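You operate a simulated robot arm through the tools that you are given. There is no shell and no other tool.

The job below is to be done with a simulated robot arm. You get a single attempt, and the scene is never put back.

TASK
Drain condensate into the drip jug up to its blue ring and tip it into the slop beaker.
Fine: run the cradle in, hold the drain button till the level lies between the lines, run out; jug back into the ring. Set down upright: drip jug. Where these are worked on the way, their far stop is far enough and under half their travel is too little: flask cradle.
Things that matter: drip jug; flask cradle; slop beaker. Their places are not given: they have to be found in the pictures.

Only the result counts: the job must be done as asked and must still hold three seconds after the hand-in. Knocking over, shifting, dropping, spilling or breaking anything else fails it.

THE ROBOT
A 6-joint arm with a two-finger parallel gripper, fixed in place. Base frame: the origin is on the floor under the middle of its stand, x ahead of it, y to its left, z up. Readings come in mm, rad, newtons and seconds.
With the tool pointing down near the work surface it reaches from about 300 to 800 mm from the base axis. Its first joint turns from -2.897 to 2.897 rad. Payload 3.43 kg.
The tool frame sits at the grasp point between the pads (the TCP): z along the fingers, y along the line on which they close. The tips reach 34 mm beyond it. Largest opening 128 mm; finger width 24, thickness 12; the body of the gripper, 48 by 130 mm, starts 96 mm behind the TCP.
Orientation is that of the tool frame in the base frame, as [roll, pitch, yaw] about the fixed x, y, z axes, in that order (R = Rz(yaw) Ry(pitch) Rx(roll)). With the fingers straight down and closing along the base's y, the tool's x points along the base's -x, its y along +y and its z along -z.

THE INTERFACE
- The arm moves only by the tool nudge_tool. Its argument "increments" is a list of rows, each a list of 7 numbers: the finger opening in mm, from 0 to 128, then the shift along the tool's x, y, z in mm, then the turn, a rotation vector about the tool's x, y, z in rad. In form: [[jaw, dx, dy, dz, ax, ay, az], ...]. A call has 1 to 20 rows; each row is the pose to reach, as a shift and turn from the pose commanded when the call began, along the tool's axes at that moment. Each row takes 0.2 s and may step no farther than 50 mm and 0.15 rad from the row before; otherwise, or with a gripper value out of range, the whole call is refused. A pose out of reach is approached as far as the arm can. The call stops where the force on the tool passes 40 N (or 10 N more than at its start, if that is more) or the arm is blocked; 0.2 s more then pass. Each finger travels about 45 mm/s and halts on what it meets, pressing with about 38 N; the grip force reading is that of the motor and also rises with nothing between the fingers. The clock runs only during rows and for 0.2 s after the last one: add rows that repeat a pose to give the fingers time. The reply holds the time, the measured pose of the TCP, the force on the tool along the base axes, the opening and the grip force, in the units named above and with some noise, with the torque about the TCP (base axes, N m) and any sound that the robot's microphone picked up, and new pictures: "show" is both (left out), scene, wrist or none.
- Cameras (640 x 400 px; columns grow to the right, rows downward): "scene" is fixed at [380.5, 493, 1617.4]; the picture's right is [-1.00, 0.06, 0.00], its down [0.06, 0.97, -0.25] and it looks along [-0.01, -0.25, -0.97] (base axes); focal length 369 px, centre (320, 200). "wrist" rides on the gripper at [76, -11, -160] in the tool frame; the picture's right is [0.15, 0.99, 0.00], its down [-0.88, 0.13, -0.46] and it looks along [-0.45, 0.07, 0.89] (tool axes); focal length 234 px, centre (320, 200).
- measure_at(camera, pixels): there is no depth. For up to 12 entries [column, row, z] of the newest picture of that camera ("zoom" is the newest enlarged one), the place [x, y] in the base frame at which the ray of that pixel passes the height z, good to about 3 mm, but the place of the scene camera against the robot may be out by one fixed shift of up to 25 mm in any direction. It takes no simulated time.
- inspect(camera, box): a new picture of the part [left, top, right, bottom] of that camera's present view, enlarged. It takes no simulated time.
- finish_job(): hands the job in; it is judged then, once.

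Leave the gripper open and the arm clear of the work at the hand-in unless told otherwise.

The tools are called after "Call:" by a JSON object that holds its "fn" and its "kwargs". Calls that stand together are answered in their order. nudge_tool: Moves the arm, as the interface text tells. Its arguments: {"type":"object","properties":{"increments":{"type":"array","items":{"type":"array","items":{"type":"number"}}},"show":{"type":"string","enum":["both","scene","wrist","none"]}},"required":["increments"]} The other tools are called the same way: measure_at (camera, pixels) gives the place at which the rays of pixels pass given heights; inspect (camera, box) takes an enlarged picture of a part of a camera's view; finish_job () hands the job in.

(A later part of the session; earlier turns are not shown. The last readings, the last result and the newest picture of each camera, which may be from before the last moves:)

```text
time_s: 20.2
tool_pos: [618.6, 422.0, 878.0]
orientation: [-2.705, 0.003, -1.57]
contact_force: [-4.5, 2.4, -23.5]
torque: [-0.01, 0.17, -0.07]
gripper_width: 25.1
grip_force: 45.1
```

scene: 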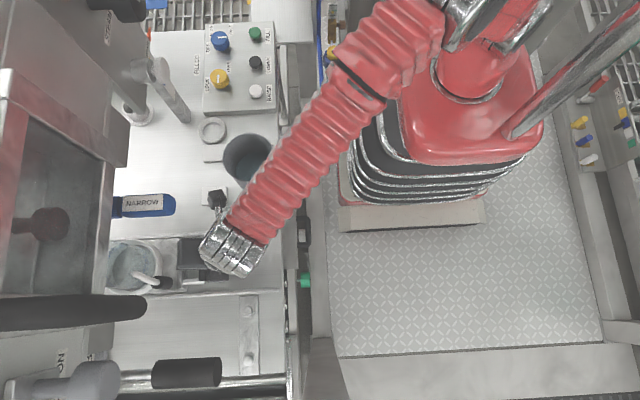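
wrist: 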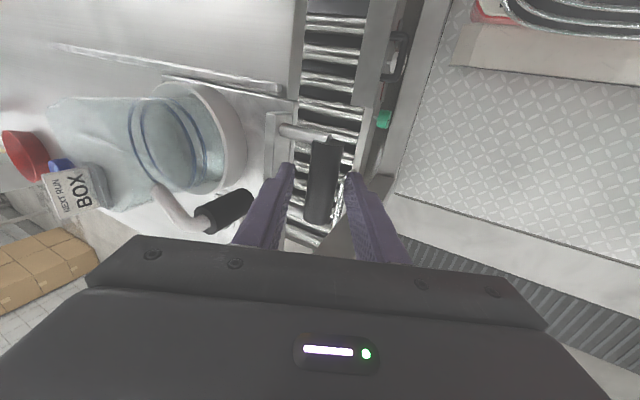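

The whole bench plate (panel, beaker, ring) shifted left in the picture by about 20 px: after the cradle met its stop, the bench plate itself slid. I must look closely before doing more.

Call:
{"fn": "inspect", "kwargs": {"camera": "scene", "box": [80, 190, 330, 330]}}

Call:
{"fn": "inspect", "kwargs": {"camera": "scene", "box": [180, 0, 360, 200]}}

Call:
{"fn": "inspect", "kwargs": {"camera": "scene", "box": [60, 280, 340, 400]}}

Call:
{"fn": "inspect", "kwargs": {"camera": "wrist", "box": [0, 0, 640, 240]}}

```text
2.56 times, centred on (205, 260) of scene
```

zoom: 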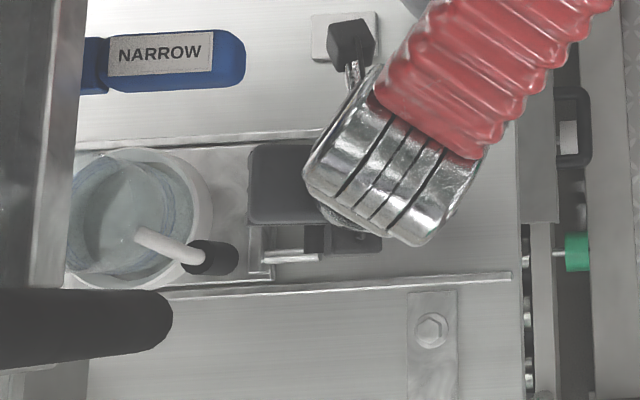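

```text
2.00 times, centred on (270, 100) of scene
```

zoom: 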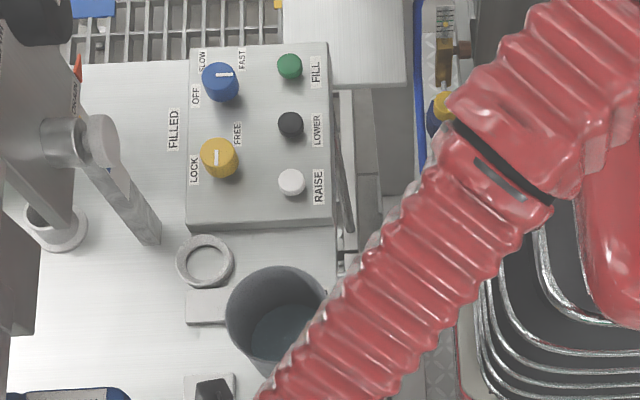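

```text
2.29 times, centred on (200, 340) of scene
```

zoom: 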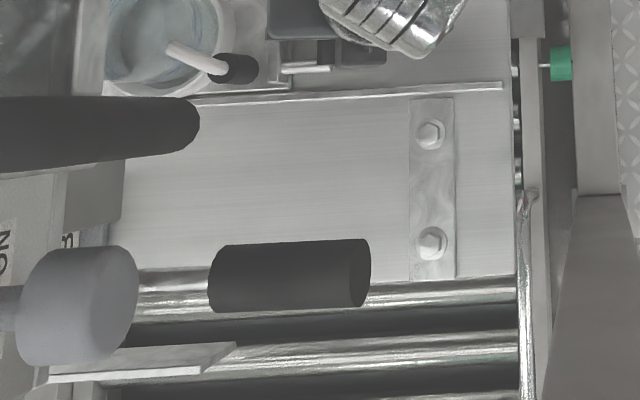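

```text
1.00 times, centred on (320, 120) of wrist (not enlarged: the box is as wide or as high as the picture)
```

zoom: 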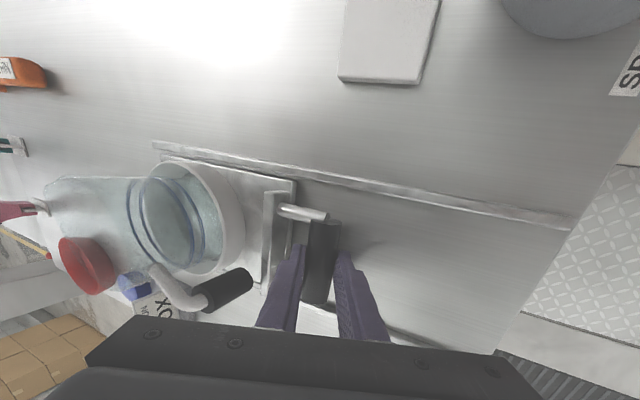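

The bench plate (with panel, beaker, post) rides on rollers and was pushed about 45 mm after the cradle reached its stop (roughly 210 mm of travel). I'll undo this: pull the cradle back out, which should pick the plate up again at the cradle's outer stop and return it to where it was. First 60 mm back, watching the picture.

Call:
{"fn": "nudge_tool", "kwargs": {"increments": [[15, 0, 7.3, -3.4, 0, 0, 0], [15, 0, 18.1, -8.4, 0, 0, 0], [15, 0, 29, -13.5, 0, 0, 0], [15, 0, 39.9, -18.6, 0, 0, 0], [15, 0, 54.4, -25.3, 0, 0, 0]], "show": "scene"}}

```text
time_s: 21.4
tool_pos: [558.5, 420.8, 879.6]
orientation: [-2.706, 0.002, -1.57]
contact_force: [1.8, -0.3, -20.5]
torque: [0.61, 0.21, 0.34]
gripper_width: 24.7
grip_force: 44.7
```

scene: 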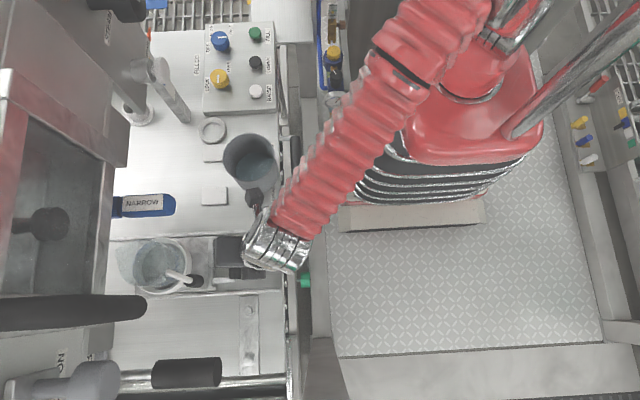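

The plate stays while the cradle slides out. I continue pulling 120 mm.

Call:
{"fn": "nudge_tool", "kwargs": {"increments": [[15, 0, 9.1, -4.2, 0, 0, 0], [15, 0, 22.7, -10.5, 0, 0, 0], [15, 0, 36.3, -16.9, 0, 0, 0], [15, 0, 49.9, -23.2, 0, 0, 0], [15, 0, 63.5, -29.5, 0, 0, 0], [15, 0, 77.1, -35.9, 0, 0, 0], [15, 0, 90.7, -42.2, 0, 0, 0], [15, 0, 104.3, -48.5, 0, 0, 0], [15, 0, 108.8, -50.6, 0, 0, 0]], "show": "scene"}}

```text
time_s: 23.4
tool_pos: [438.6, 421.4, 879.5]
orientation: [-2.708, -0.001, -1.573]
contact_force: [2.7, -7.7, -19.9]
torque: [0.54, 0.16, 0.39]
gripper_width: 24.7
grip_force: 44.9
```

scene: 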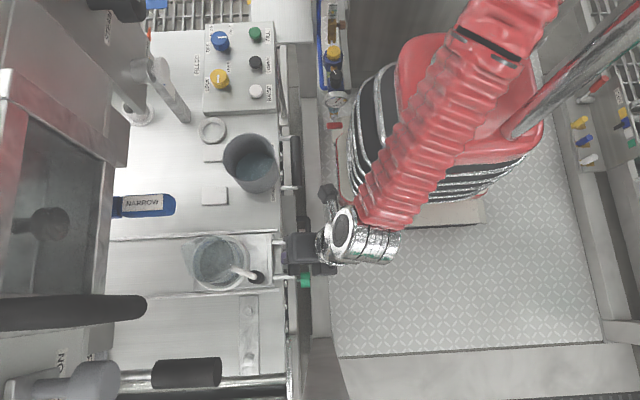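

Plate unchanged; cradle near its outer stop relative to the plate. Continue slowly 40 mm.

Call:
{"fn": "nudge_tool", "kwargs": {"increments": [[15, 0, 7.3, -3.4, 0, 0, 0], [15, 0, 14.5, -6.7, 0, 0, 0], [15, 0, 21.8, -10.1, 0, 0, 0], [15, 0, 29, -13.5, 0, 0, 0], [15, 0, 36.3, -16.9, 0, 0, 0]], "show": "scene"}}

```text
time_s: 24.6
tool_pos: [399.3, 421.2, 879.3]
orientation: [-2.705, 0.003, -1.571]
contact_force: [2.4, 2.3, -20.4]
torque: [0.75, 0.16, 0.52]
gripper_width: 24.6
grip_force: 44.8
```

scene: 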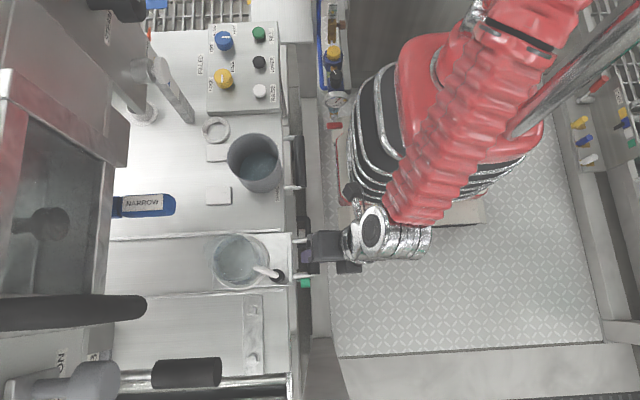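

The plate has begun following (RAISE knob moved from col 255.5 to 260). By my commanded totals I am 34 mm short of the grasp start, so I pull exactly 34 mm more.

Call:
{"fn": "nudge_tool", "kwargs": {"increments": [[15, 0, 7.3, -3.4, 0, 0, 0], [15, 0, 14.5, -6.7, 0, 0, 0], [15, 0, 21.8, -10.1, 0, 0, 0], [15, 0, 29, -13.5, 0, 0, 0], [15, 0, 30.83, -14.34, 0, 0, 0], [15, 0, 30.83, -14.34, 0, 0, 0]], "show": "scene"}}

Call:
{"fn": "inspect", "kwargs": {"camera": "scene", "box": [200, 0, 340, 110]}}

Call:
{"fn": "inspect", "kwargs": {"camera": "scene", "box": [200, 100, 340, 210]}}

Call:
{"fn": "inspect", "kwargs": {"camera": "scene", "box": [200, 200, 340, 310]}}

```text
time_s: 26.0
tool_pos: [365.9, 421.8, 881.6]
orientation: [-2.703, 0.003, -1.571]
contact_force: [2.1, -2.7, 18.3]
torque: [-0.37, -0.23, -0.11]
gripper_width: 24.7
grip_force: 44.5
```

scene: 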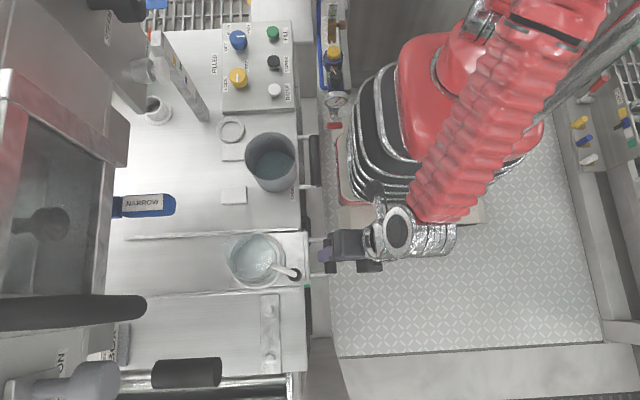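

```text
3.64 times, centred on (270, 55) of scene
```

zoom: 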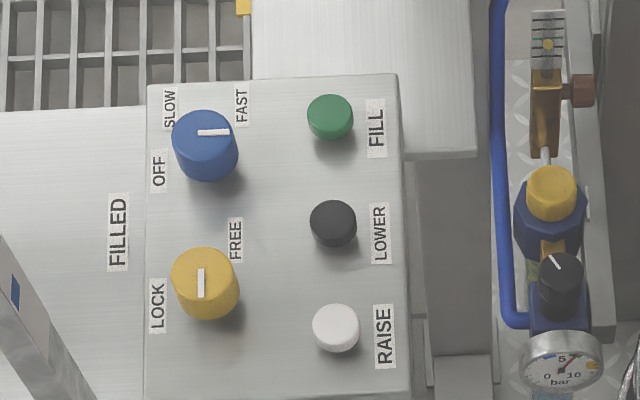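

```text
3.64 times, centred on (270, 155) of scene
```

zoom: 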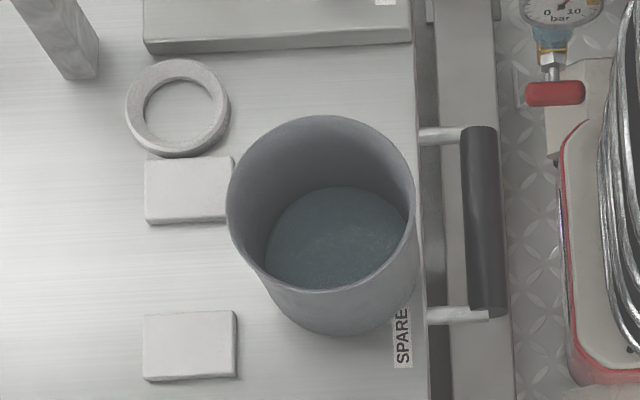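

```text
3.64 times, centred on (270, 255) of scene
```

zoom: 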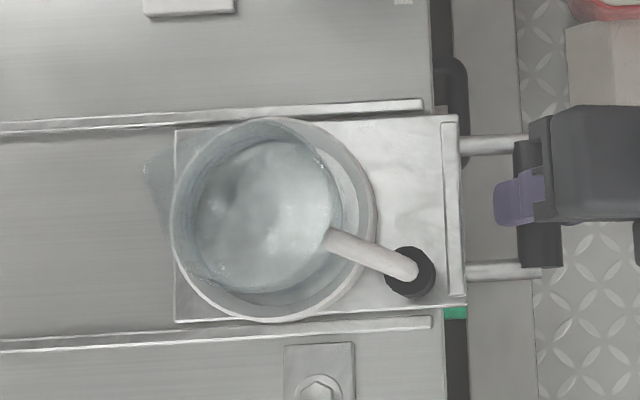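

Everything on the plate is back to within ~4 zoom pixels (≈2.3 mm) of the first picture (FILL knob 330 vs 333, panel corner 409 vs 413). I pull another 2.4 mm.

Call:
{"fn": "nudge_tool", "kwargs": {"increments": [[15, 0, 2.2, -1.0, 0, 0, 0], [15, 0, 2.2, -1.0, 0, 0, 0]], "show": "none"}}

Call:
{"fn": "inspect", "kwargs": {"camera": "scene", "box": [200, 0, 340, 110]}}

Call:
{"fn": "inspect", "kwargs": {"camera": "scene", "box": [200, 200, 340, 310]}}

```text
time_s: 26.6
tool_pos: [361.8, 422.2, 879.5]
orientation: [-2.703, 0.004, -1.571]
contact_force: [7.5, -2.4, 25.3]
torque: [-0.38, -0.51, -0.09]
gripper_width: 24.8
grip_force: 44.6
```

```text
3.64 times, centred on (270, 55) of scene
```

zoom: 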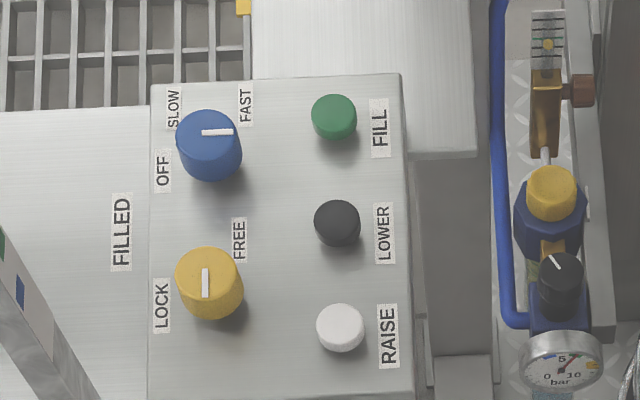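

```text
3.64 times, centred on (270, 255) of scene
```

zoom: 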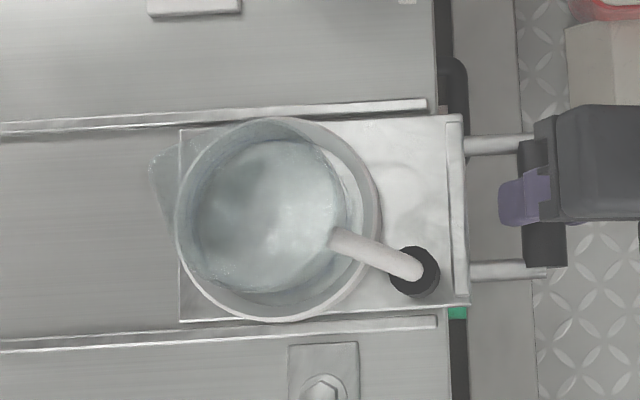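

The plate and cradle now match the first pictures (FILL knob 333,116; plate corner 470,305). The cradle's own travel is about 210 mm. I'll relieve stress by reopening, then regrip.

Call:
{"fn": "nudge_tool", "kwargs": {"increments": [[44, 0, 0, 0, 0, 0, 0], [44, 0, 0, 0, 0, 0, 0], [44, 0, 0, 0, 0, 0, 0]], "show": "wrist"}}

Call:
{"fn": "inspect", "kwargs": {"camera": "wrist", "box": [230, 60, 420, 240]}}

Call:
{"fn": "inspect", "kwargs": {"camera": "scene", "box": [200, 200, 340, 310]}}

```text
time_s: 27.4
tool_pos: [361.2, 421.0, 879.1]
orientation: [-2.705, 0.002, -1.57]
contact_force: [0.1, 0.2, -0.3]
torque: [-0.02, -0.01, 0.02]
gripper_width: 43.7
grip_force: 0.0
```

wrist: 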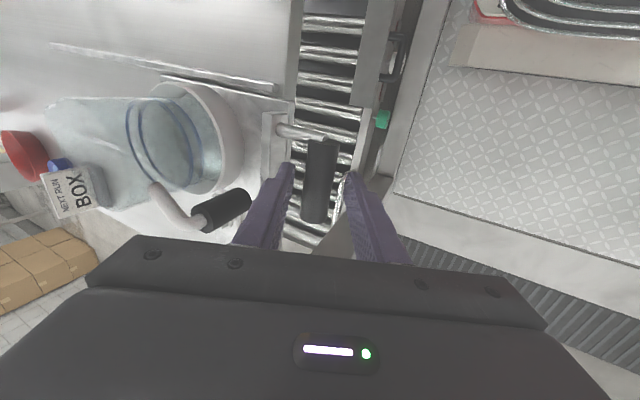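

```text
2.22 times, centred on (325, 150) of wrist
```

zoom: 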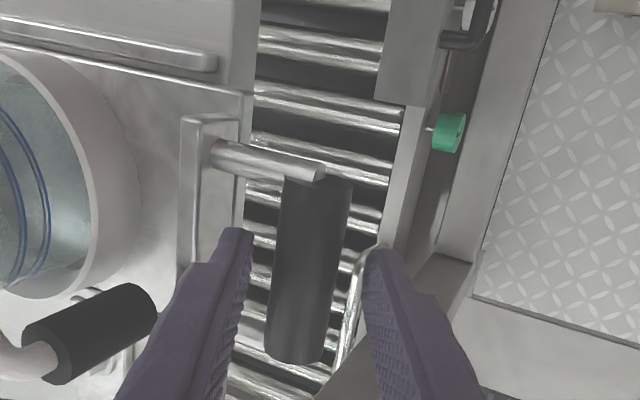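

```text
3.64 times, centred on (270, 255) of scene
```

zoom: 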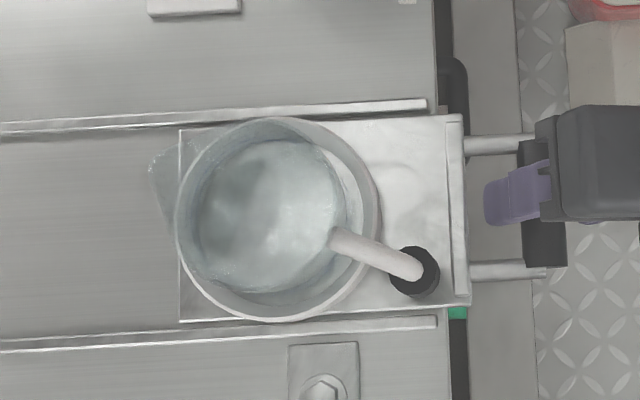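

Forces are zero with jaws open; state matches the start. Regrip and run in — this time limited to 205 mm.

Call:
{"fn": "nudge_tool", "kwargs": {"increments": [[30, 0, 0, 0, 0, 0, 0], [15, 0, 0, 0, 0, 0, 0], [15, 0, 0, 0, 0, 0, 0]], "show": "none"}}

Call:
{"fn": "nudge_tool", "kwargs": {"increments": [[15, 0, -4.53, 2.11, 0, 0, 0], [15, 0, -13.6, 6.33, 0, 0, 0], [15, 0, -27.2, 12.65, 0, 0, 0], [15, 0, -40.8, 19, 0, 0, 0], [15, 0, -54.4, 25.3, 0, 0, 0], [15, 0, -68, 31.6, 0, 0, 0], [15, 0, -81.6, 38, 0, 0, 0], [15, 0, -95.2, 44.3, 0, 0, 0], [15, 0, -108.8, 50.6, 0, 0, 0], [15, 0, -122.4, 56.9, 0, 0, 0], [15, 0, -136, 63.3, 0, 0, 0], [15, 0, -149.6, 69.6, 0, 0, 0], [15, 0, -163.2, 75.9, 0, 0, 0], [15, 0, -172.3, 80.1, 0, 0, 0], [15, 0, -177.7, 82.7, 0, 0, 0], [15, 0, -181.3, 84.4, 0, 0, 0], [15, 0, -181.3, 84.4, 0, 0, 0]], "show": "scene"}}

```text
time_s: 28.2
tool_pos: [361.9, 421.6, 880.7]
orientation: [-2.704, 0.004, -1.569]
contact_force: [12.0, -1.5, 4.7]
torque: [-0.3, -0.36, -0.01]
gripper_width: 24.9
grip_force: 43.2
```

```text
time_s: 31.8
tool_pos: [560.5, 421.6, 878.7]
orientation: [-2.706, 0.002, -1.57]
contact_force: [-0.4, -9.6, 10.9]
torque: [-0.11, -0.1, 0.03]
gripper_width: 24.6
grip_force: 44.4
```

scene: 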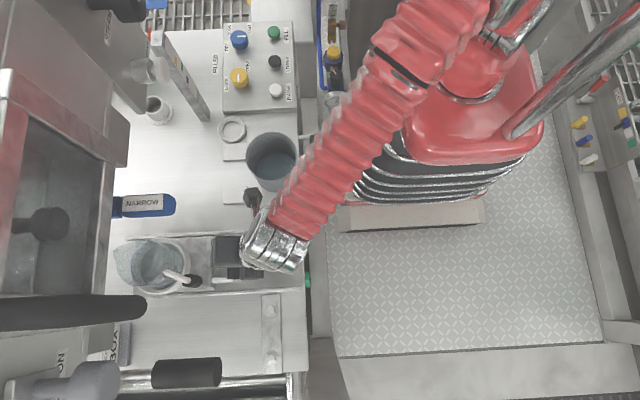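

At +200 mm the plate hasn't moved. I creep the last ~10 mm in 2 mm steps watching force.

Call:
{"fn": "nudge_tool", "kwargs": {"increments": [[15, 0, -1.8, 0.8, 0, 0, 0], [15, 0, -3.6, 1.7, 0, 0, 0], [15, 0, -5.4, 2.5, 0, 0, 0], [15, 0, -7.3, 3.4, 0, 0, 0], [15, 0, -7.3, 3.4, 0, 0, 0]], "show": "none"}}

Call:
{"fn": "inspect", "kwargs": {"camera": "scene", "box": [200, 0, 340, 110]}}

Call:
{"fn": "inspect", "kwargs": {"camera": "wrist", "box": [0, 0, 640, 240]}}

```text
time_s: 33.0
tool_pos: [568.8, 420.7, 879.7]
orientation: [-2.706, 0.004, -1.57]
contact_force: [-2.4, -10.7, 14.0]
torque: [-0.98, -0.06, -0.31]
gripper_width: 24.6
grip_force: 44.8
```

```text
3.64 times, centred on (270, 55) of scene
```

zoom: 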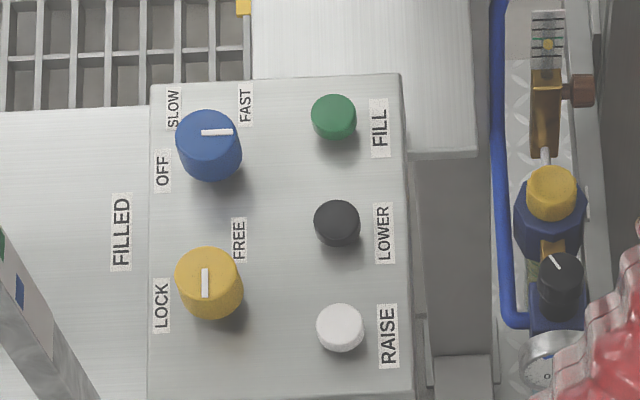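

```text
1.00 times, centred on (320, 120) of wrist (not enlarged: the box is as wide or as high as the picture)
```

zoom: 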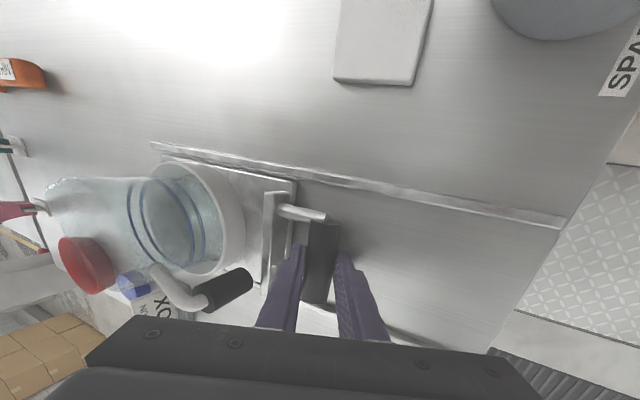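

The plate is unmoved and the cradle is within ~2 mm of its stop (208 of ≈210 mm). I release the bar and back off along the tool axis.

Call:
{"fn": "nudge_tool", "kwargs": {"increments": [[44, 0, 0, 0, 0, 0, 0], [44, 0, 0, 0, 0, 0, 0], [44, 0, 0, -15, 0, 0, 0], [44, 0, 0, -40, 0, 0, 0], [44, 0, 0, -80, 0, 0, 0], [44, 0, 0, -120, 0, 0, 0], [44, 0, 0, -160, 0, 0, 0], [44, 0, 0, -160, 0, 0, 0]], "show": "both"}}

```text
time_s: 34.8
tool_pos: [502.2, 423.3, 1022.6]
orientation: [-2.704, 0.001, -1.57]
contact_force: [-0.4, -0.7, -0.7]
torque: [-0.02, 0.02, -0.02]
gripper_width: 44.0
grip_force: 0.1
```

scene: 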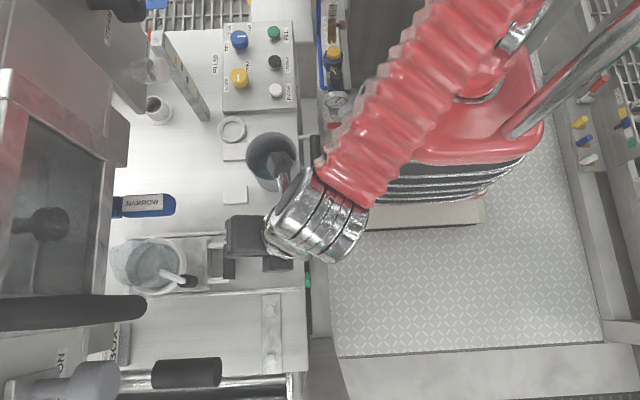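
wrist: 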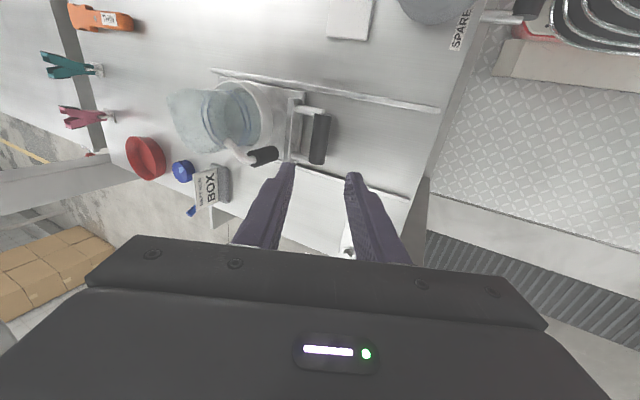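

Free of the bar. Next I move back/up to about (450,330,1130) while rolling another −90° so that the camera sits on top of a forward-pointing tool.

Call:
{"fn": "nudge_tool", "kwargs": {"increments": [[30, 23, 0.5, -30, 0, 0, 0], [10, 46, 1, -60, 0, 0, 0], [0, 70, 1.5, -90, 0, 0, 0], [0, 93, 1.8, -119.8, 0, 0, -0.1], [0, 93, 1.8, -119.8, 0, 0, -0.24], [0, 93, 1.8, -119.8, 0, 0, -0.38], [0, 93, 1.8, -119.8, 0, 0, -0.52], [0, 93, 1.8, -119.8, 0, 0, -0.66], [0, 93, 1.8, -119.8, 0, 0, -0.8], [0, 93, 1.8, -119.8, 0, 0, -0.94], [0, 93, 1.8, -119.8, 0, 0, -1.08], [0, 93, 1.8, -119.8, 0, 0, -1.22], [0, 93, 1.8, -119.8, 0, 0, -1.36], [0, 93, 1.8, -119.8, 0, 0, -1.5], [0, 93, 1.8, -119.8, 0, 0, -1.571]], "show": "scene"}}

```text
time_s: 38.0
tool_pos: [449.7, 328.2, 1132.2]
orientation: [-3.139, -0.436, 0.001]
contact_force: [0.5, -0.9, 0.1]
torque: [-0.01, 0.02, -0.01]
gripper_width: 0.0
grip_force: 33.2
```

scene: 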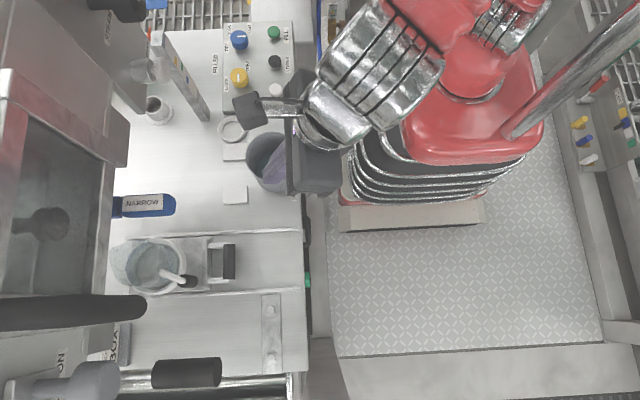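

Orientation reached with closed fingers. Now tilt up to 25° below horizontal and go to the pre-press spot about 40 mm in front of the button.

Call:
{"fn": "nudge_tool", "kwargs": {"increments": [[0, 16, 26, -3, 0, 0.14, 0], [0, 32, 53, -6, 0, 0.28, 0], [0, 49, 79, -9, 0, 0.42, 0], [0, 65, 106, -12, 0, 0.56, 0], [0, 81, 132, -15.2, 0, 0.7, 0], [0, 81, 132, -15.2, 0, 0.7, 0]], "show": "both"}}

```text
time_s: 39.4
tool_pos: [517.5, 195.1, 1178.4]
orientation: [-3.136, -1.136, -0.008]
contact_force: [0.5, 0.6, 0.3]
torque: [-0.05, 0.0, 0.01]
gripper_width: 0.0
grip_force: 33.0
```

scene: 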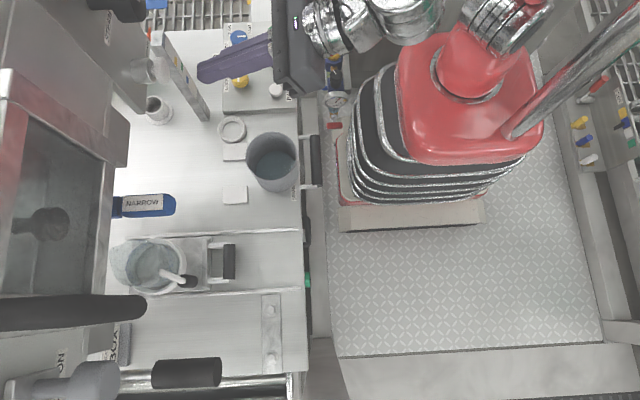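
wrist: 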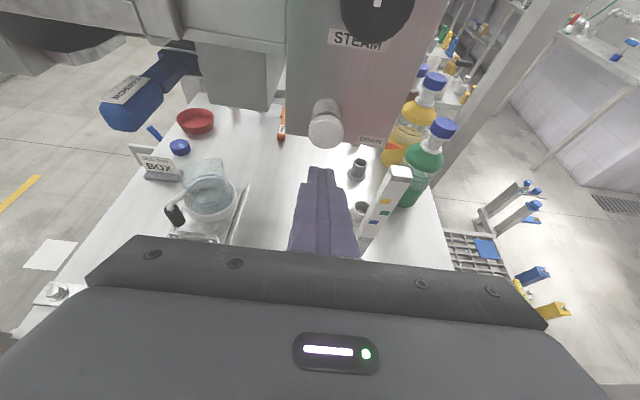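

Excellent: in this view I see the button at (325,122) ahead of the fingertips and the jug at (208,190). Enlarging both.

Call:
{"fn": "inspect", "kwargs": {"camera": "wrist", "box": [155, 130, 265, 250]}}

Call:
{"fn": "inspect", "kwargs": {"camera": "wrist", "box": [270, 60, 430, 260]}}

Call:
{"fn": "measure_at", "kwargs": {"camera": "wrist", "pixels": [[325, 128, 1177], [325, 128, 1150], [213, 213, 840], [190, 230, 840]]}}

```text
3.33 times, centred on (210, 190) of wrist
```

zoom: 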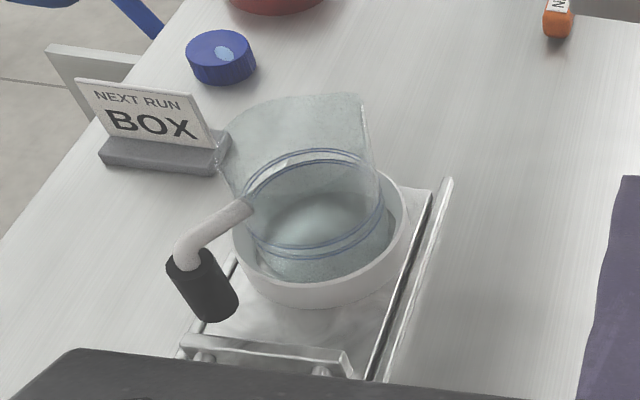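

```text
2.00 times, centred on (350, 160) of wrist
```

zoom: 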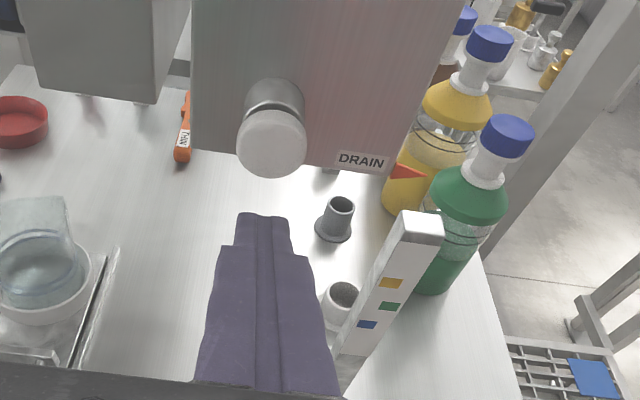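

```text
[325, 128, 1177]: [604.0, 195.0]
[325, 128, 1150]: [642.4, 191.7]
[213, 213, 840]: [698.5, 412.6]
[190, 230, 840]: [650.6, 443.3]
```

The button axis (y≈195, z≈1177) lines up with the fingertips. I move forward 32 mm, then creep to find contact.

Call:
{"fn": "nudge_tool", "kwargs": {"increments": [[0, 6.3, 0, 13.6, 0, 0, 0], [0, 13.5, 0, 29, 0, 0, 0], [0, 13.5, 0, 29, 0, 0, 0]], "show": "wrist"}}

Call:
{"fn": "inspect", "kwargs": {"camera": "wrist", "box": [270, 60, 430, 260]}}

```text
time_s: 40.2
tool_pos: [548.6, 196.9, 1178.4]
orientation: [-3.136, -1.136, -0.005]
contact_force: [-0.2, 0.8, 0.5]
torque: [0.02, -0.02, -0.01]
gripper_width: 0.0
grip_force: 32.9
```

wrist: 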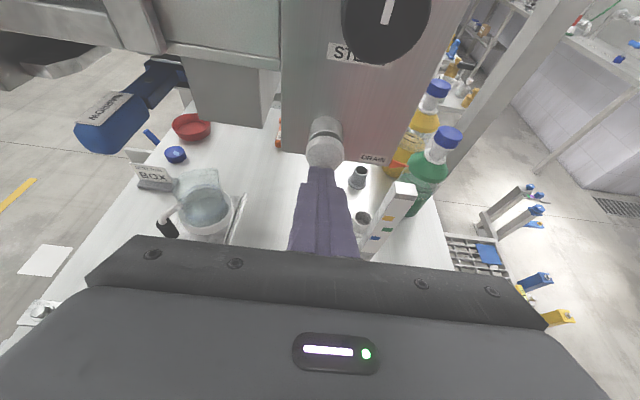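

```text
2.00 times, centred on (350, 160) of wrist
```

zoom: 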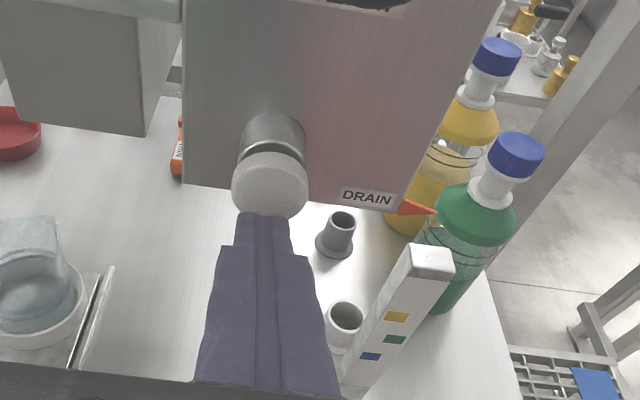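

The fingertips are just before the cap's lower half. I raise 4 mm and creep forward in 3 mm steps.

Call:
{"fn": "nudge_tool", "kwargs": {"increments": [[0, 3.6, 0, -1.7, 0, 0, 0], [0, 4.9, 0, 1, 0, 0, 0], [0, 6.1, 0, 3.7, 0, 0, 0], [0, 7.4, 0, 6.5, 0, 0, 0]], "show": "wrist"}}

Call:
{"fn": "inspect", "kwargs": {"camera": "wrist", "box": [270, 60, 430, 260]}}

```text
time_s: 41.2
tool_pos: [557.9, 195.2, 1183.4]
orientation: [-3.136, -1.136, -0.006]
contact_force: [-2.8, 0.2, 0.0]
torque: [0.02, 0.01, -0.05]
gripper_width: 0.0
grip_force: 32.4
heard: click
```

wrist: 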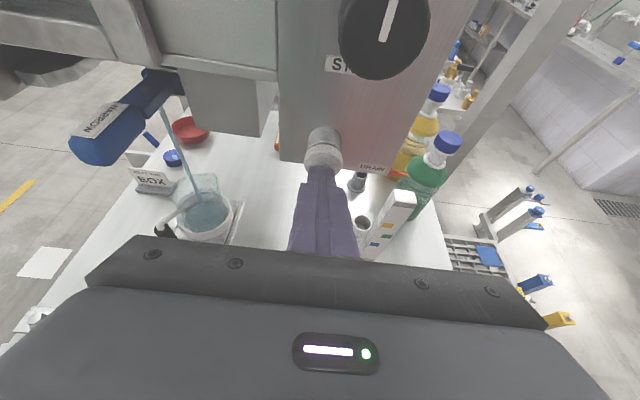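

```text
2.00 times, centred on (350, 160) of wrist
```

zoom: 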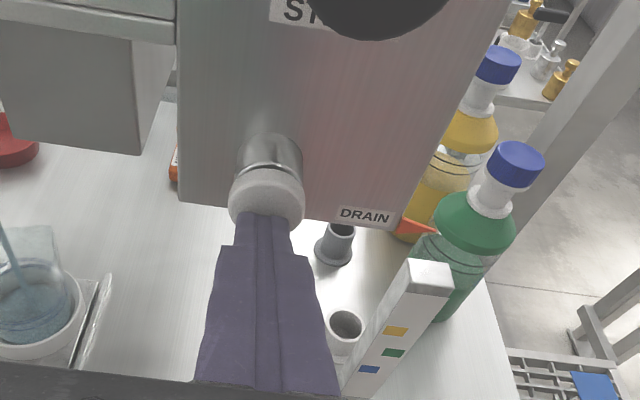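

A click: the drain is running, a stream falls into the jug. Time is paused between calls; I zoom on the jug to see the level.

Call:
{"fn": "inspect", "kwargs": {"camera": "wrist", "box": [155, 150, 255, 245]}}

```text
4.21 times, centred on (205, 198) of wrist
```

zoom: 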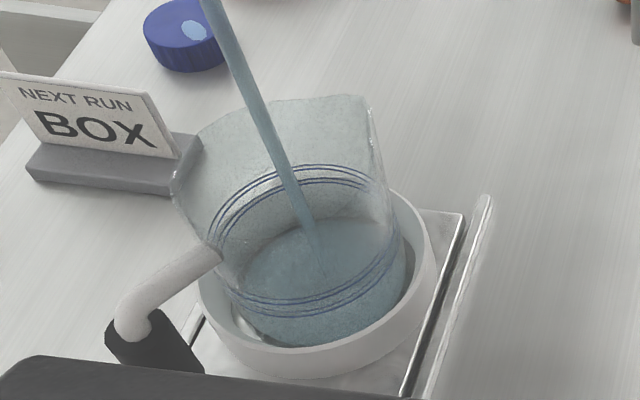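

Surface's far edge is at zoom row ≈222, the lower line's far arc ≈185, so the level is still well below. I hold one short step (0.4 s) and look again to gauge the rate.

Call:
{"fn": "nudge_tool", "kwargs": {"increments": [[0, 0, 0, 0, 0, 0, 0]], "show": "none"}}

Call:
{"fn": "inspect", "kwargs": {"camera": "wrist", "box": [155, 150, 255, 245]}}

```text
time_s: 41.6
tool_pos: [558.1, 196.0, 1183.5]
orientation: [-3.136, -1.135, -0.005]
contact_force: [-1.7, -0.4, 1.0]
torque: [-0.01, -0.03, -0.05]
gripper_width: 0.1
grip_force: 32.9
```

```text
4.21 times, centred on (205, 198) of wrist
```

zoom: 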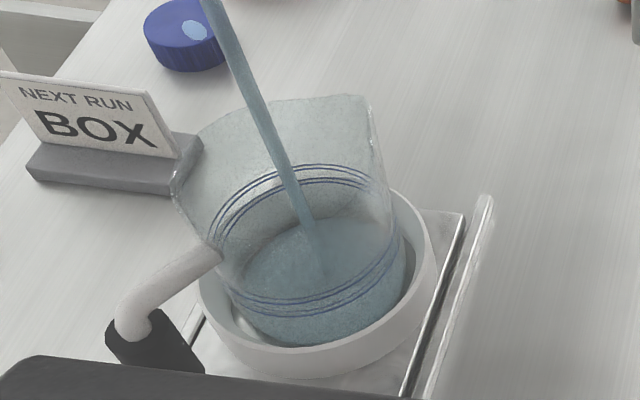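

Only a slight rise, so the flow is slow. Hold for 1.2 s and look.

Call:
{"fn": "nudge_tool", "kwargs": {"increments": [[0, 0, 0, 0, 0, 0, 0], [0, 0, 0, 0, 0, 0, 0], [0, 0, 0, 0, 0, 0, 0], [0, 0, 0, 0, 0, 0, 0], [0, 0, 0, 0, 0, 0, 0]], "show": "none"}}

Call:
{"fn": "inspect", "kwargs": {"camera": "wrist", "box": [155, 150, 255, 245]}}

```text
time_s: 42.8
tool_pos: [558.4, 196.8, 1182.4]
orientation: [-3.136, -1.136, -0.004]
contact_force: [-2.3, 0.0, -1.1]
torque: [0.0, 0.04, -0.02]
gripper_width: 0.0
grip_force: 32.7
```

```text
4.21 times, centred on (205, 198) of wrist
```

zoom: 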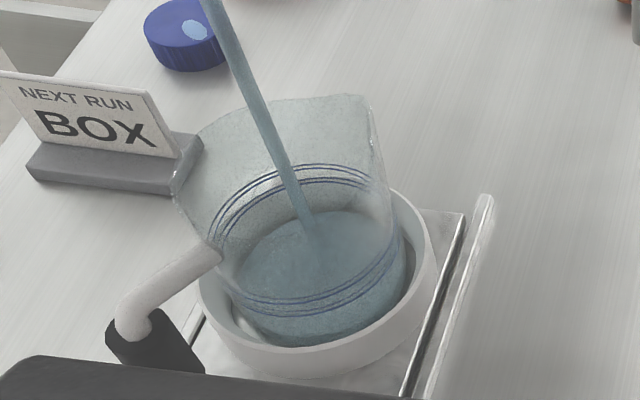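

Rate ≈ 6 zoom-px/s; the surface's far edge is at ≈212, lower line ≈184, upper ≈167. Hold 2.4 s more.

Call:
{"fn": "nudge_tool", "kwargs": {"increments": [[0, 0, 0, 0, 0, 0, 0], [0, 0, 0, 0, 0, 0, 0], [0, 0, 0, 0, 0, 0, 0], [0, 0, 0, 0, 0, 0, 0], [0, 0, 0, 0, 0, 0, 0], [0, 0, 0, 0, 0, 0, 0], [0, 0, 0, 0, 0, 0, 0], [0, 0, 0, 0, 0, 0, 0], [0, 0, 0, 0, 0, 0, 0], [0, 0, 0, 0, 0, 0, 0], [0, 0, 0, 0, 0, 0, 0]], "show": "none"}}

Call:
{"fn": "inspect", "kwargs": {"camera": "wrist", "box": [155, 150, 255, 245]}}

Call:
{"fn": "inspect", "kwargs": {"camera": "wrist", "box": [180, 170, 240, 235]}}

```text
time_s: 45.2
tool_pos: [558.6, 194.7, 1182.9]
orientation: [-3.135, -1.136, -0.005]
contact_force: [-2.1, -0.3, -2.0]
torque: [0.01, 0.02, -0.02]
gripper_width: 0.0
grip_force: 33.5
```

```text
4.21 times, centred on (205, 198) of wrist
```

zoom: 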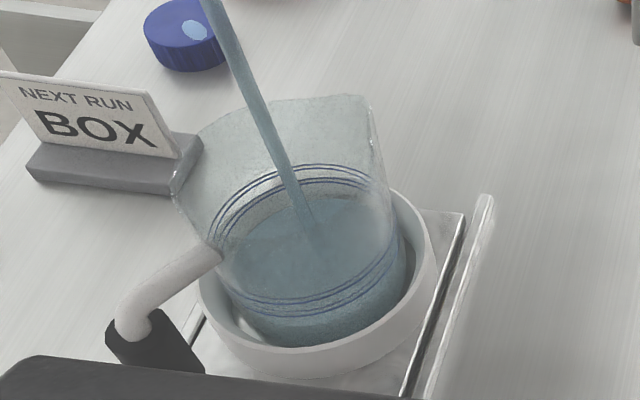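

```text
6.15 times, centred on (210, 202) of wrist
```

zoom: 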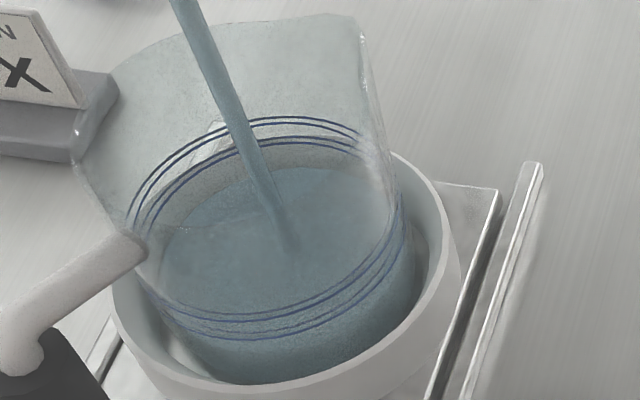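

Far edge of the surface is at row ≈168 (6.15× zoom); the lines' far arcs lie at ≈141 (lower) and ≈119 (upper), rising ≈9.7 px/s. Hold 2.8 s more.

Call:
{"fn": "nudge_tool", "kwargs": {"increments": [[0, 0, 0, 0, 0, 0, 0], [0, 0, 0, 0, 0, 0, 0], [0, 0, 0, 0, 0, 0, 0], [0, 0, 0, 0, 0, 0, 0], [0, 0, 0, 0, 0, 0, 0], [0, 0, 0, 0, 0, 0, 0], [0, 0, 0, 0, 0, 0, 0], [0, 0, 0, 0, 0, 0, 0], [0, 0, 0, 0, 0, 0, 0], [0, 0, 0, 0, 0, 0, 0], [0, 0, 0, 0, 0, 0, 0], [0, 0, 0, 0, 0, 0, 0], [0, 0, 0, 0, 0, 0, 0]], "show": "none"}}

Call:
{"fn": "inspect", "kwargs": {"camera": "wrist", "box": [180, 170, 240, 235]}}

```text
time_s: 48.0
tool_pos: [558.4, 197.4, 1182.8]
orientation: [-3.137, -1.135, -0.007]
contact_force: [-2.1, 0.5, 0.1]
torque: [0.0, 0.03, 0.01]
gripper_width: 0.1
grip_force: 33.1
```

```text
6.15 times, centred on (210, 202) of wrist
```

zoom: 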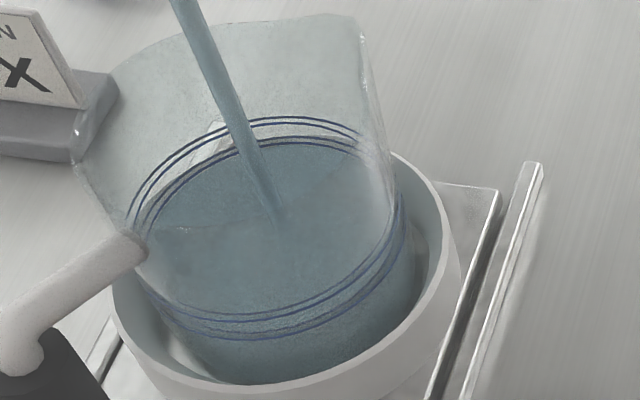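

The surface has reached the lower line (far edge ≈144). The middle between lines is ≈133, about 1.2 s away. Hold 1.0 s, then check and release.

Call:
{"fn": "nudge_tool", "kwargs": {"increments": [[0, 0, 0, 0, 0, 0, 0], [0, 0, 0, 0, 0, 0, 0], [0, 0, 0, 0, 0, 0, 0], [0, 0, 0, 0, 0, 0, 0]], "show": "none"}}

Call:
{"fn": "inspect", "kwargs": {"camera": "wrist", "box": [180, 170, 240, 235]}}

Call:
{"fn": "inspect", "kwargs": {"camera": "wrist", "box": [190, 178, 222, 198]}}

Call:
{"fn": "inspect", "kwargs": {"camera": "wrist", "box": [190, 208, 222, 228]}}

```text
time_s: 49.0
tool_pos: [558.2, 197.0, 1182.5]
orientation: [-3.137, -1.137, -0.005]
contact_force: [-1.4, 0.7, 0.4]
torque: [0.01, 0.04, 0.0]
gripper_width: 0.0
grip_force: 32.8
```

```text
6.15 times, centred on (210, 202) of wrist
```

zoom: 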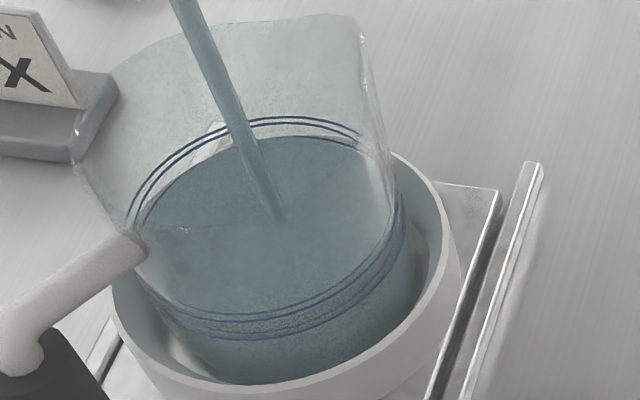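

```text
16.00 times, centred on (206, 188) of wrist
```

zoom: 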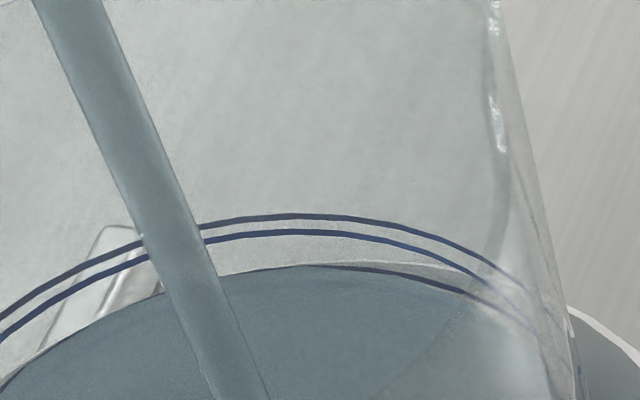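

```text
16.00 times, centred on (206, 218) of wrist
```

zoom: 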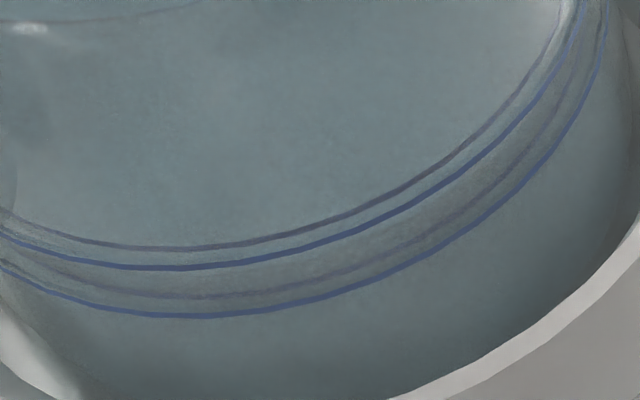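

At 16× the surface edge (row ≈265) lies about a third of the way from the lower line (≈283) to the upper (≈232). I hold 0.2 s more and then draw back from the button.

Call:
{"fn": "nudge_tool", "kwargs": {"increments": [[0, 0, 0, 0, 0, 0, 0], [0, -6.3, 0, -13.6, 0, 0, 0], [0, -14.7, 0, -31.7, 0, 0, 0], [0, -14.7, 0, -31.7, 0, 0, 0]], "show": "wrist"}}

Call:
{"fn": "inspect", "kwargs": {"camera": "wrist", "box": [170, 150, 260, 240]}}

```text
time_s: 50.0
tool_pos: [522.8, 197.4, 1183.0]
orientation: [-3.137, -1.136, -0.004]
contact_force: [-1.4, 0.0, 0.2]
torque: [0.0, 0.04, -0.04]
gripper_width: 0.0
grip_force: 32.9
```

wrist: 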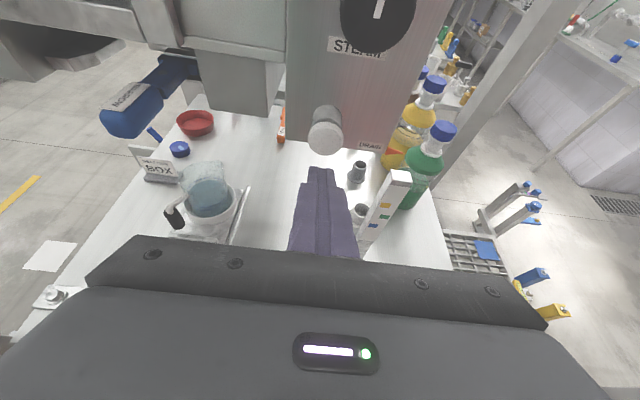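

```text
4.44 times, centred on (215, 195) of wrist
```

zoom: 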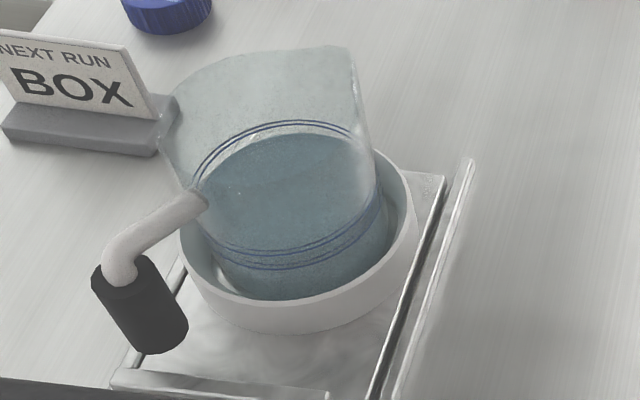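

The stream stopped. Checking the level closely.

Call:
{"fn": "inspect", "kwargs": {"camera": "wrist", "box": [192, 170, 230, 194]}}

Call:
{"fn": "inspect", "kwargs": {"camera": "wrist", "box": [185, 195, 235, 225]}}

```text
16.00 times, centred on (211, 182) of wrist
```

zoom: 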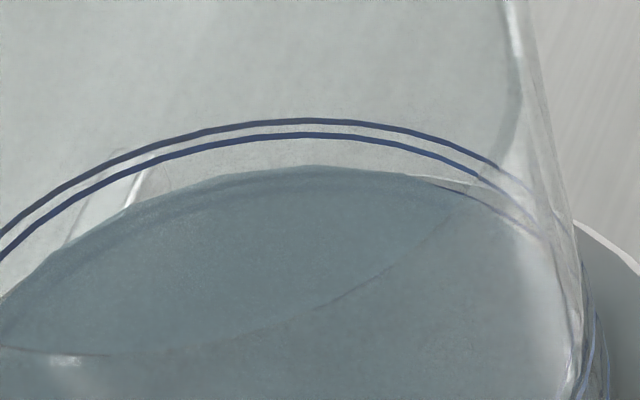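

```text
12.80 times, centred on (210, 210) of wrist
```

zoom: 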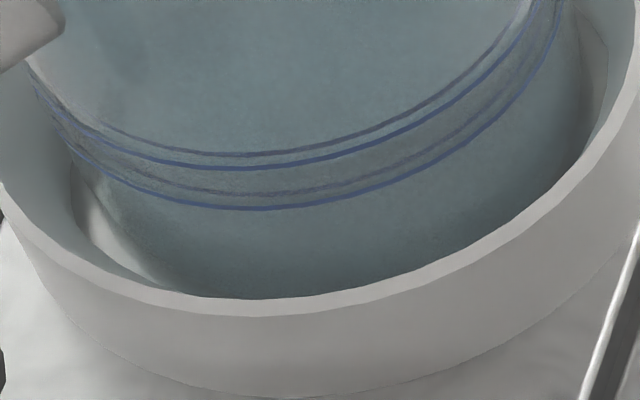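

The surface sits roughly 28–35 % of the way up between the lines — inside, but I'd like it centred. A short extra press (~0.5 s) should lift it to about the middle.

Call:
{"fn": "nudge_tool", "kwargs": {"increments": [[0, 8.4, 0, 18.1, 0, 0, 0], [0, 12.6, 0, 27.2, 0, 0, 0], [0, 14.7, 0, 31.7, 0, 0, 0], [0, 14.7, 0, 31.7, 0, 0, 0], [0, 14.7, 0, 31.7, 0, 0, 0], [0, 6.3, 0, 13.6, 0, 0, 0], [0, 0, 0, 0, 0, 0, 0], [0, 0, 0, 0, 0, 0, 0]], "show": "wrist"}}

Call:
{"fn": "inspect", "kwargs": {"camera": "wrist", "box": [192, 170, 230, 194]}}

Call:
{"fn": "inspect", "kwargs": {"camera": "wrist", "box": [170, 150, 260, 240]}}

```text
time_s: 51.8
tool_pos: [523.8, 196.8, 1184.1]
orientation: [-3.137, -1.136, -0.005]
contact_force: [-1.0, 0.7, -0.2]
torque: [0.0, -0.02, -0.01]
gripper_width: 0.0
grip_force: 32.9
heard: click
```

wrist: 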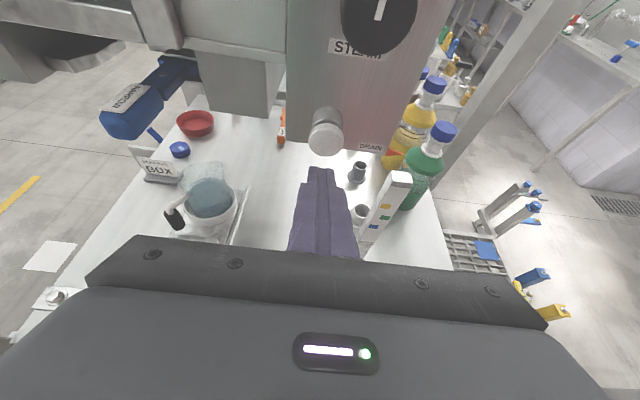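

```text
16.00 times, centred on (211, 182) of wrist
```

zoom: 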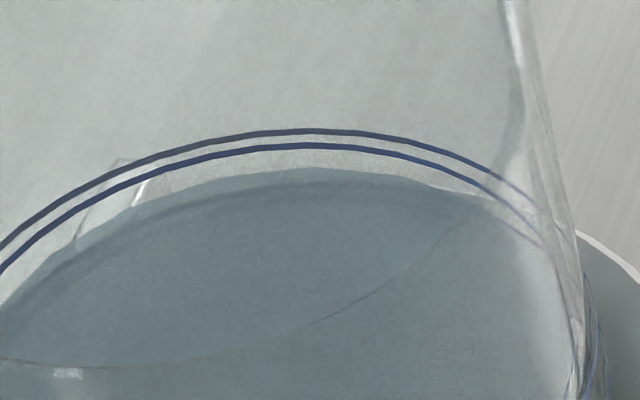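

```text
4.44 times, centred on (215, 195) of wrist
```

zoom: 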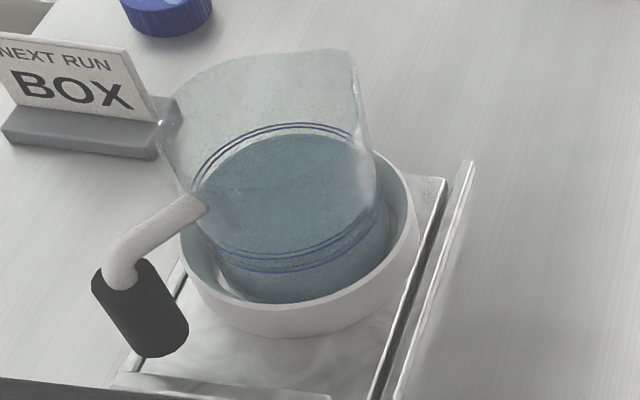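

Now the edge is 24 px below the upper line of ≈46 px spacing: about mid-way. Good. Next I return to the bar: first back to (450,328,1132) with the tool tilted down.

Call:
{"fn": "nudge_tool", "kwargs": {"increments": [[0, -20, 0, -20, 0, -0.14, 0], [0, -35, -33, -27, 0, -0.28, 0], [0, -50, -66, -33, 0, -0.42, 0], [10, -64, -99, -39, 0, -0.56, 0], [25, -78.3, -131.2, -45, 0, -0.7, 0], [44, -78.3, -131.2, -45, 0, -0.7, 0]], "show": "none"}}

Call:
{"fn": "nudge_tool", "kwargs": {"increments": [[44, 0, 0, 0, 0, 0, 0.14], [44, 0, 0, 0, 0, 0, 0.28], [44, 0, 0, 0, 0, 0, 0.42], [44, 0, 0, 0, 0, 0, 0.56], [44, 0, 0, 0, 0, 0, 0.7], [44, 0, 0, 0, 0, 0, 0.84], [44, 0, 0, 0, 0, 0, 0.98], [44, 0, 0, 0, 0, 0, 1.12], [44, 0, 0, 0, 0, 0, 1.26], [44, 0, 0, 0, 0, 0, 1.4], [44, 0, 0, 0, 0, 0, 1.5], [44, 0, 0, 0, 0, 0, 1.571], [44, 0, 0, 0, 0, 0, 1.571]], "show": "both"}}

```text
time_s: 53.2
tool_pos: [448.0, 327.9, 1132.9]
orientation: [-3.14, -0.436, 0.0]
contact_force: [0.4, -0.3, 0.0]
torque: [0.03, 0.01, 0.02]
gripper_width: 44.1
grip_force: 0.1
```

```text
time_s: 56.0
tool_pos: [449.0, 326.4, 1130.9]
orientation: [-2.705, 0.004, -1.572]
contact_force: [-0.6, -0.2, 0.2]
torque: [-0.01, -0.01, 0.04]
gripper_width: 44.0
grip_force: 0.1
```

scene: 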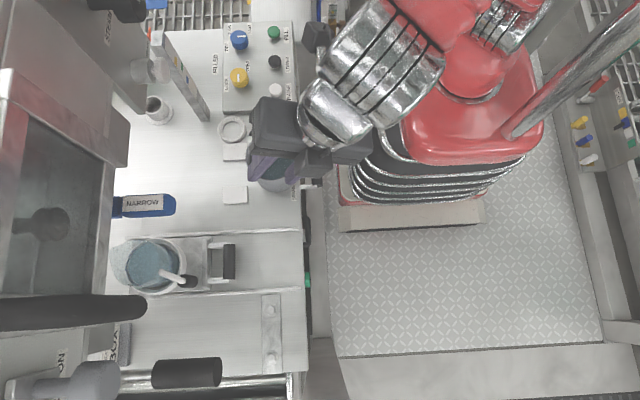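
wrist: 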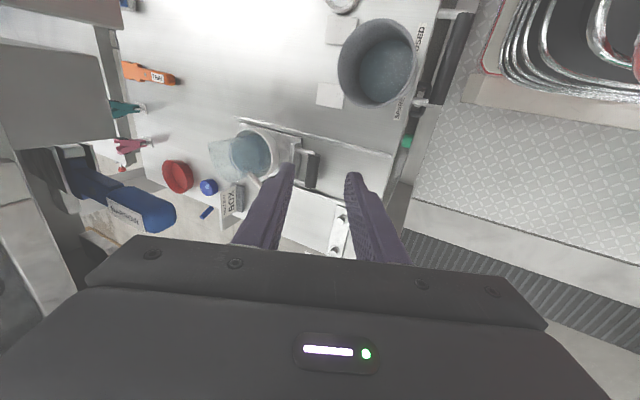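

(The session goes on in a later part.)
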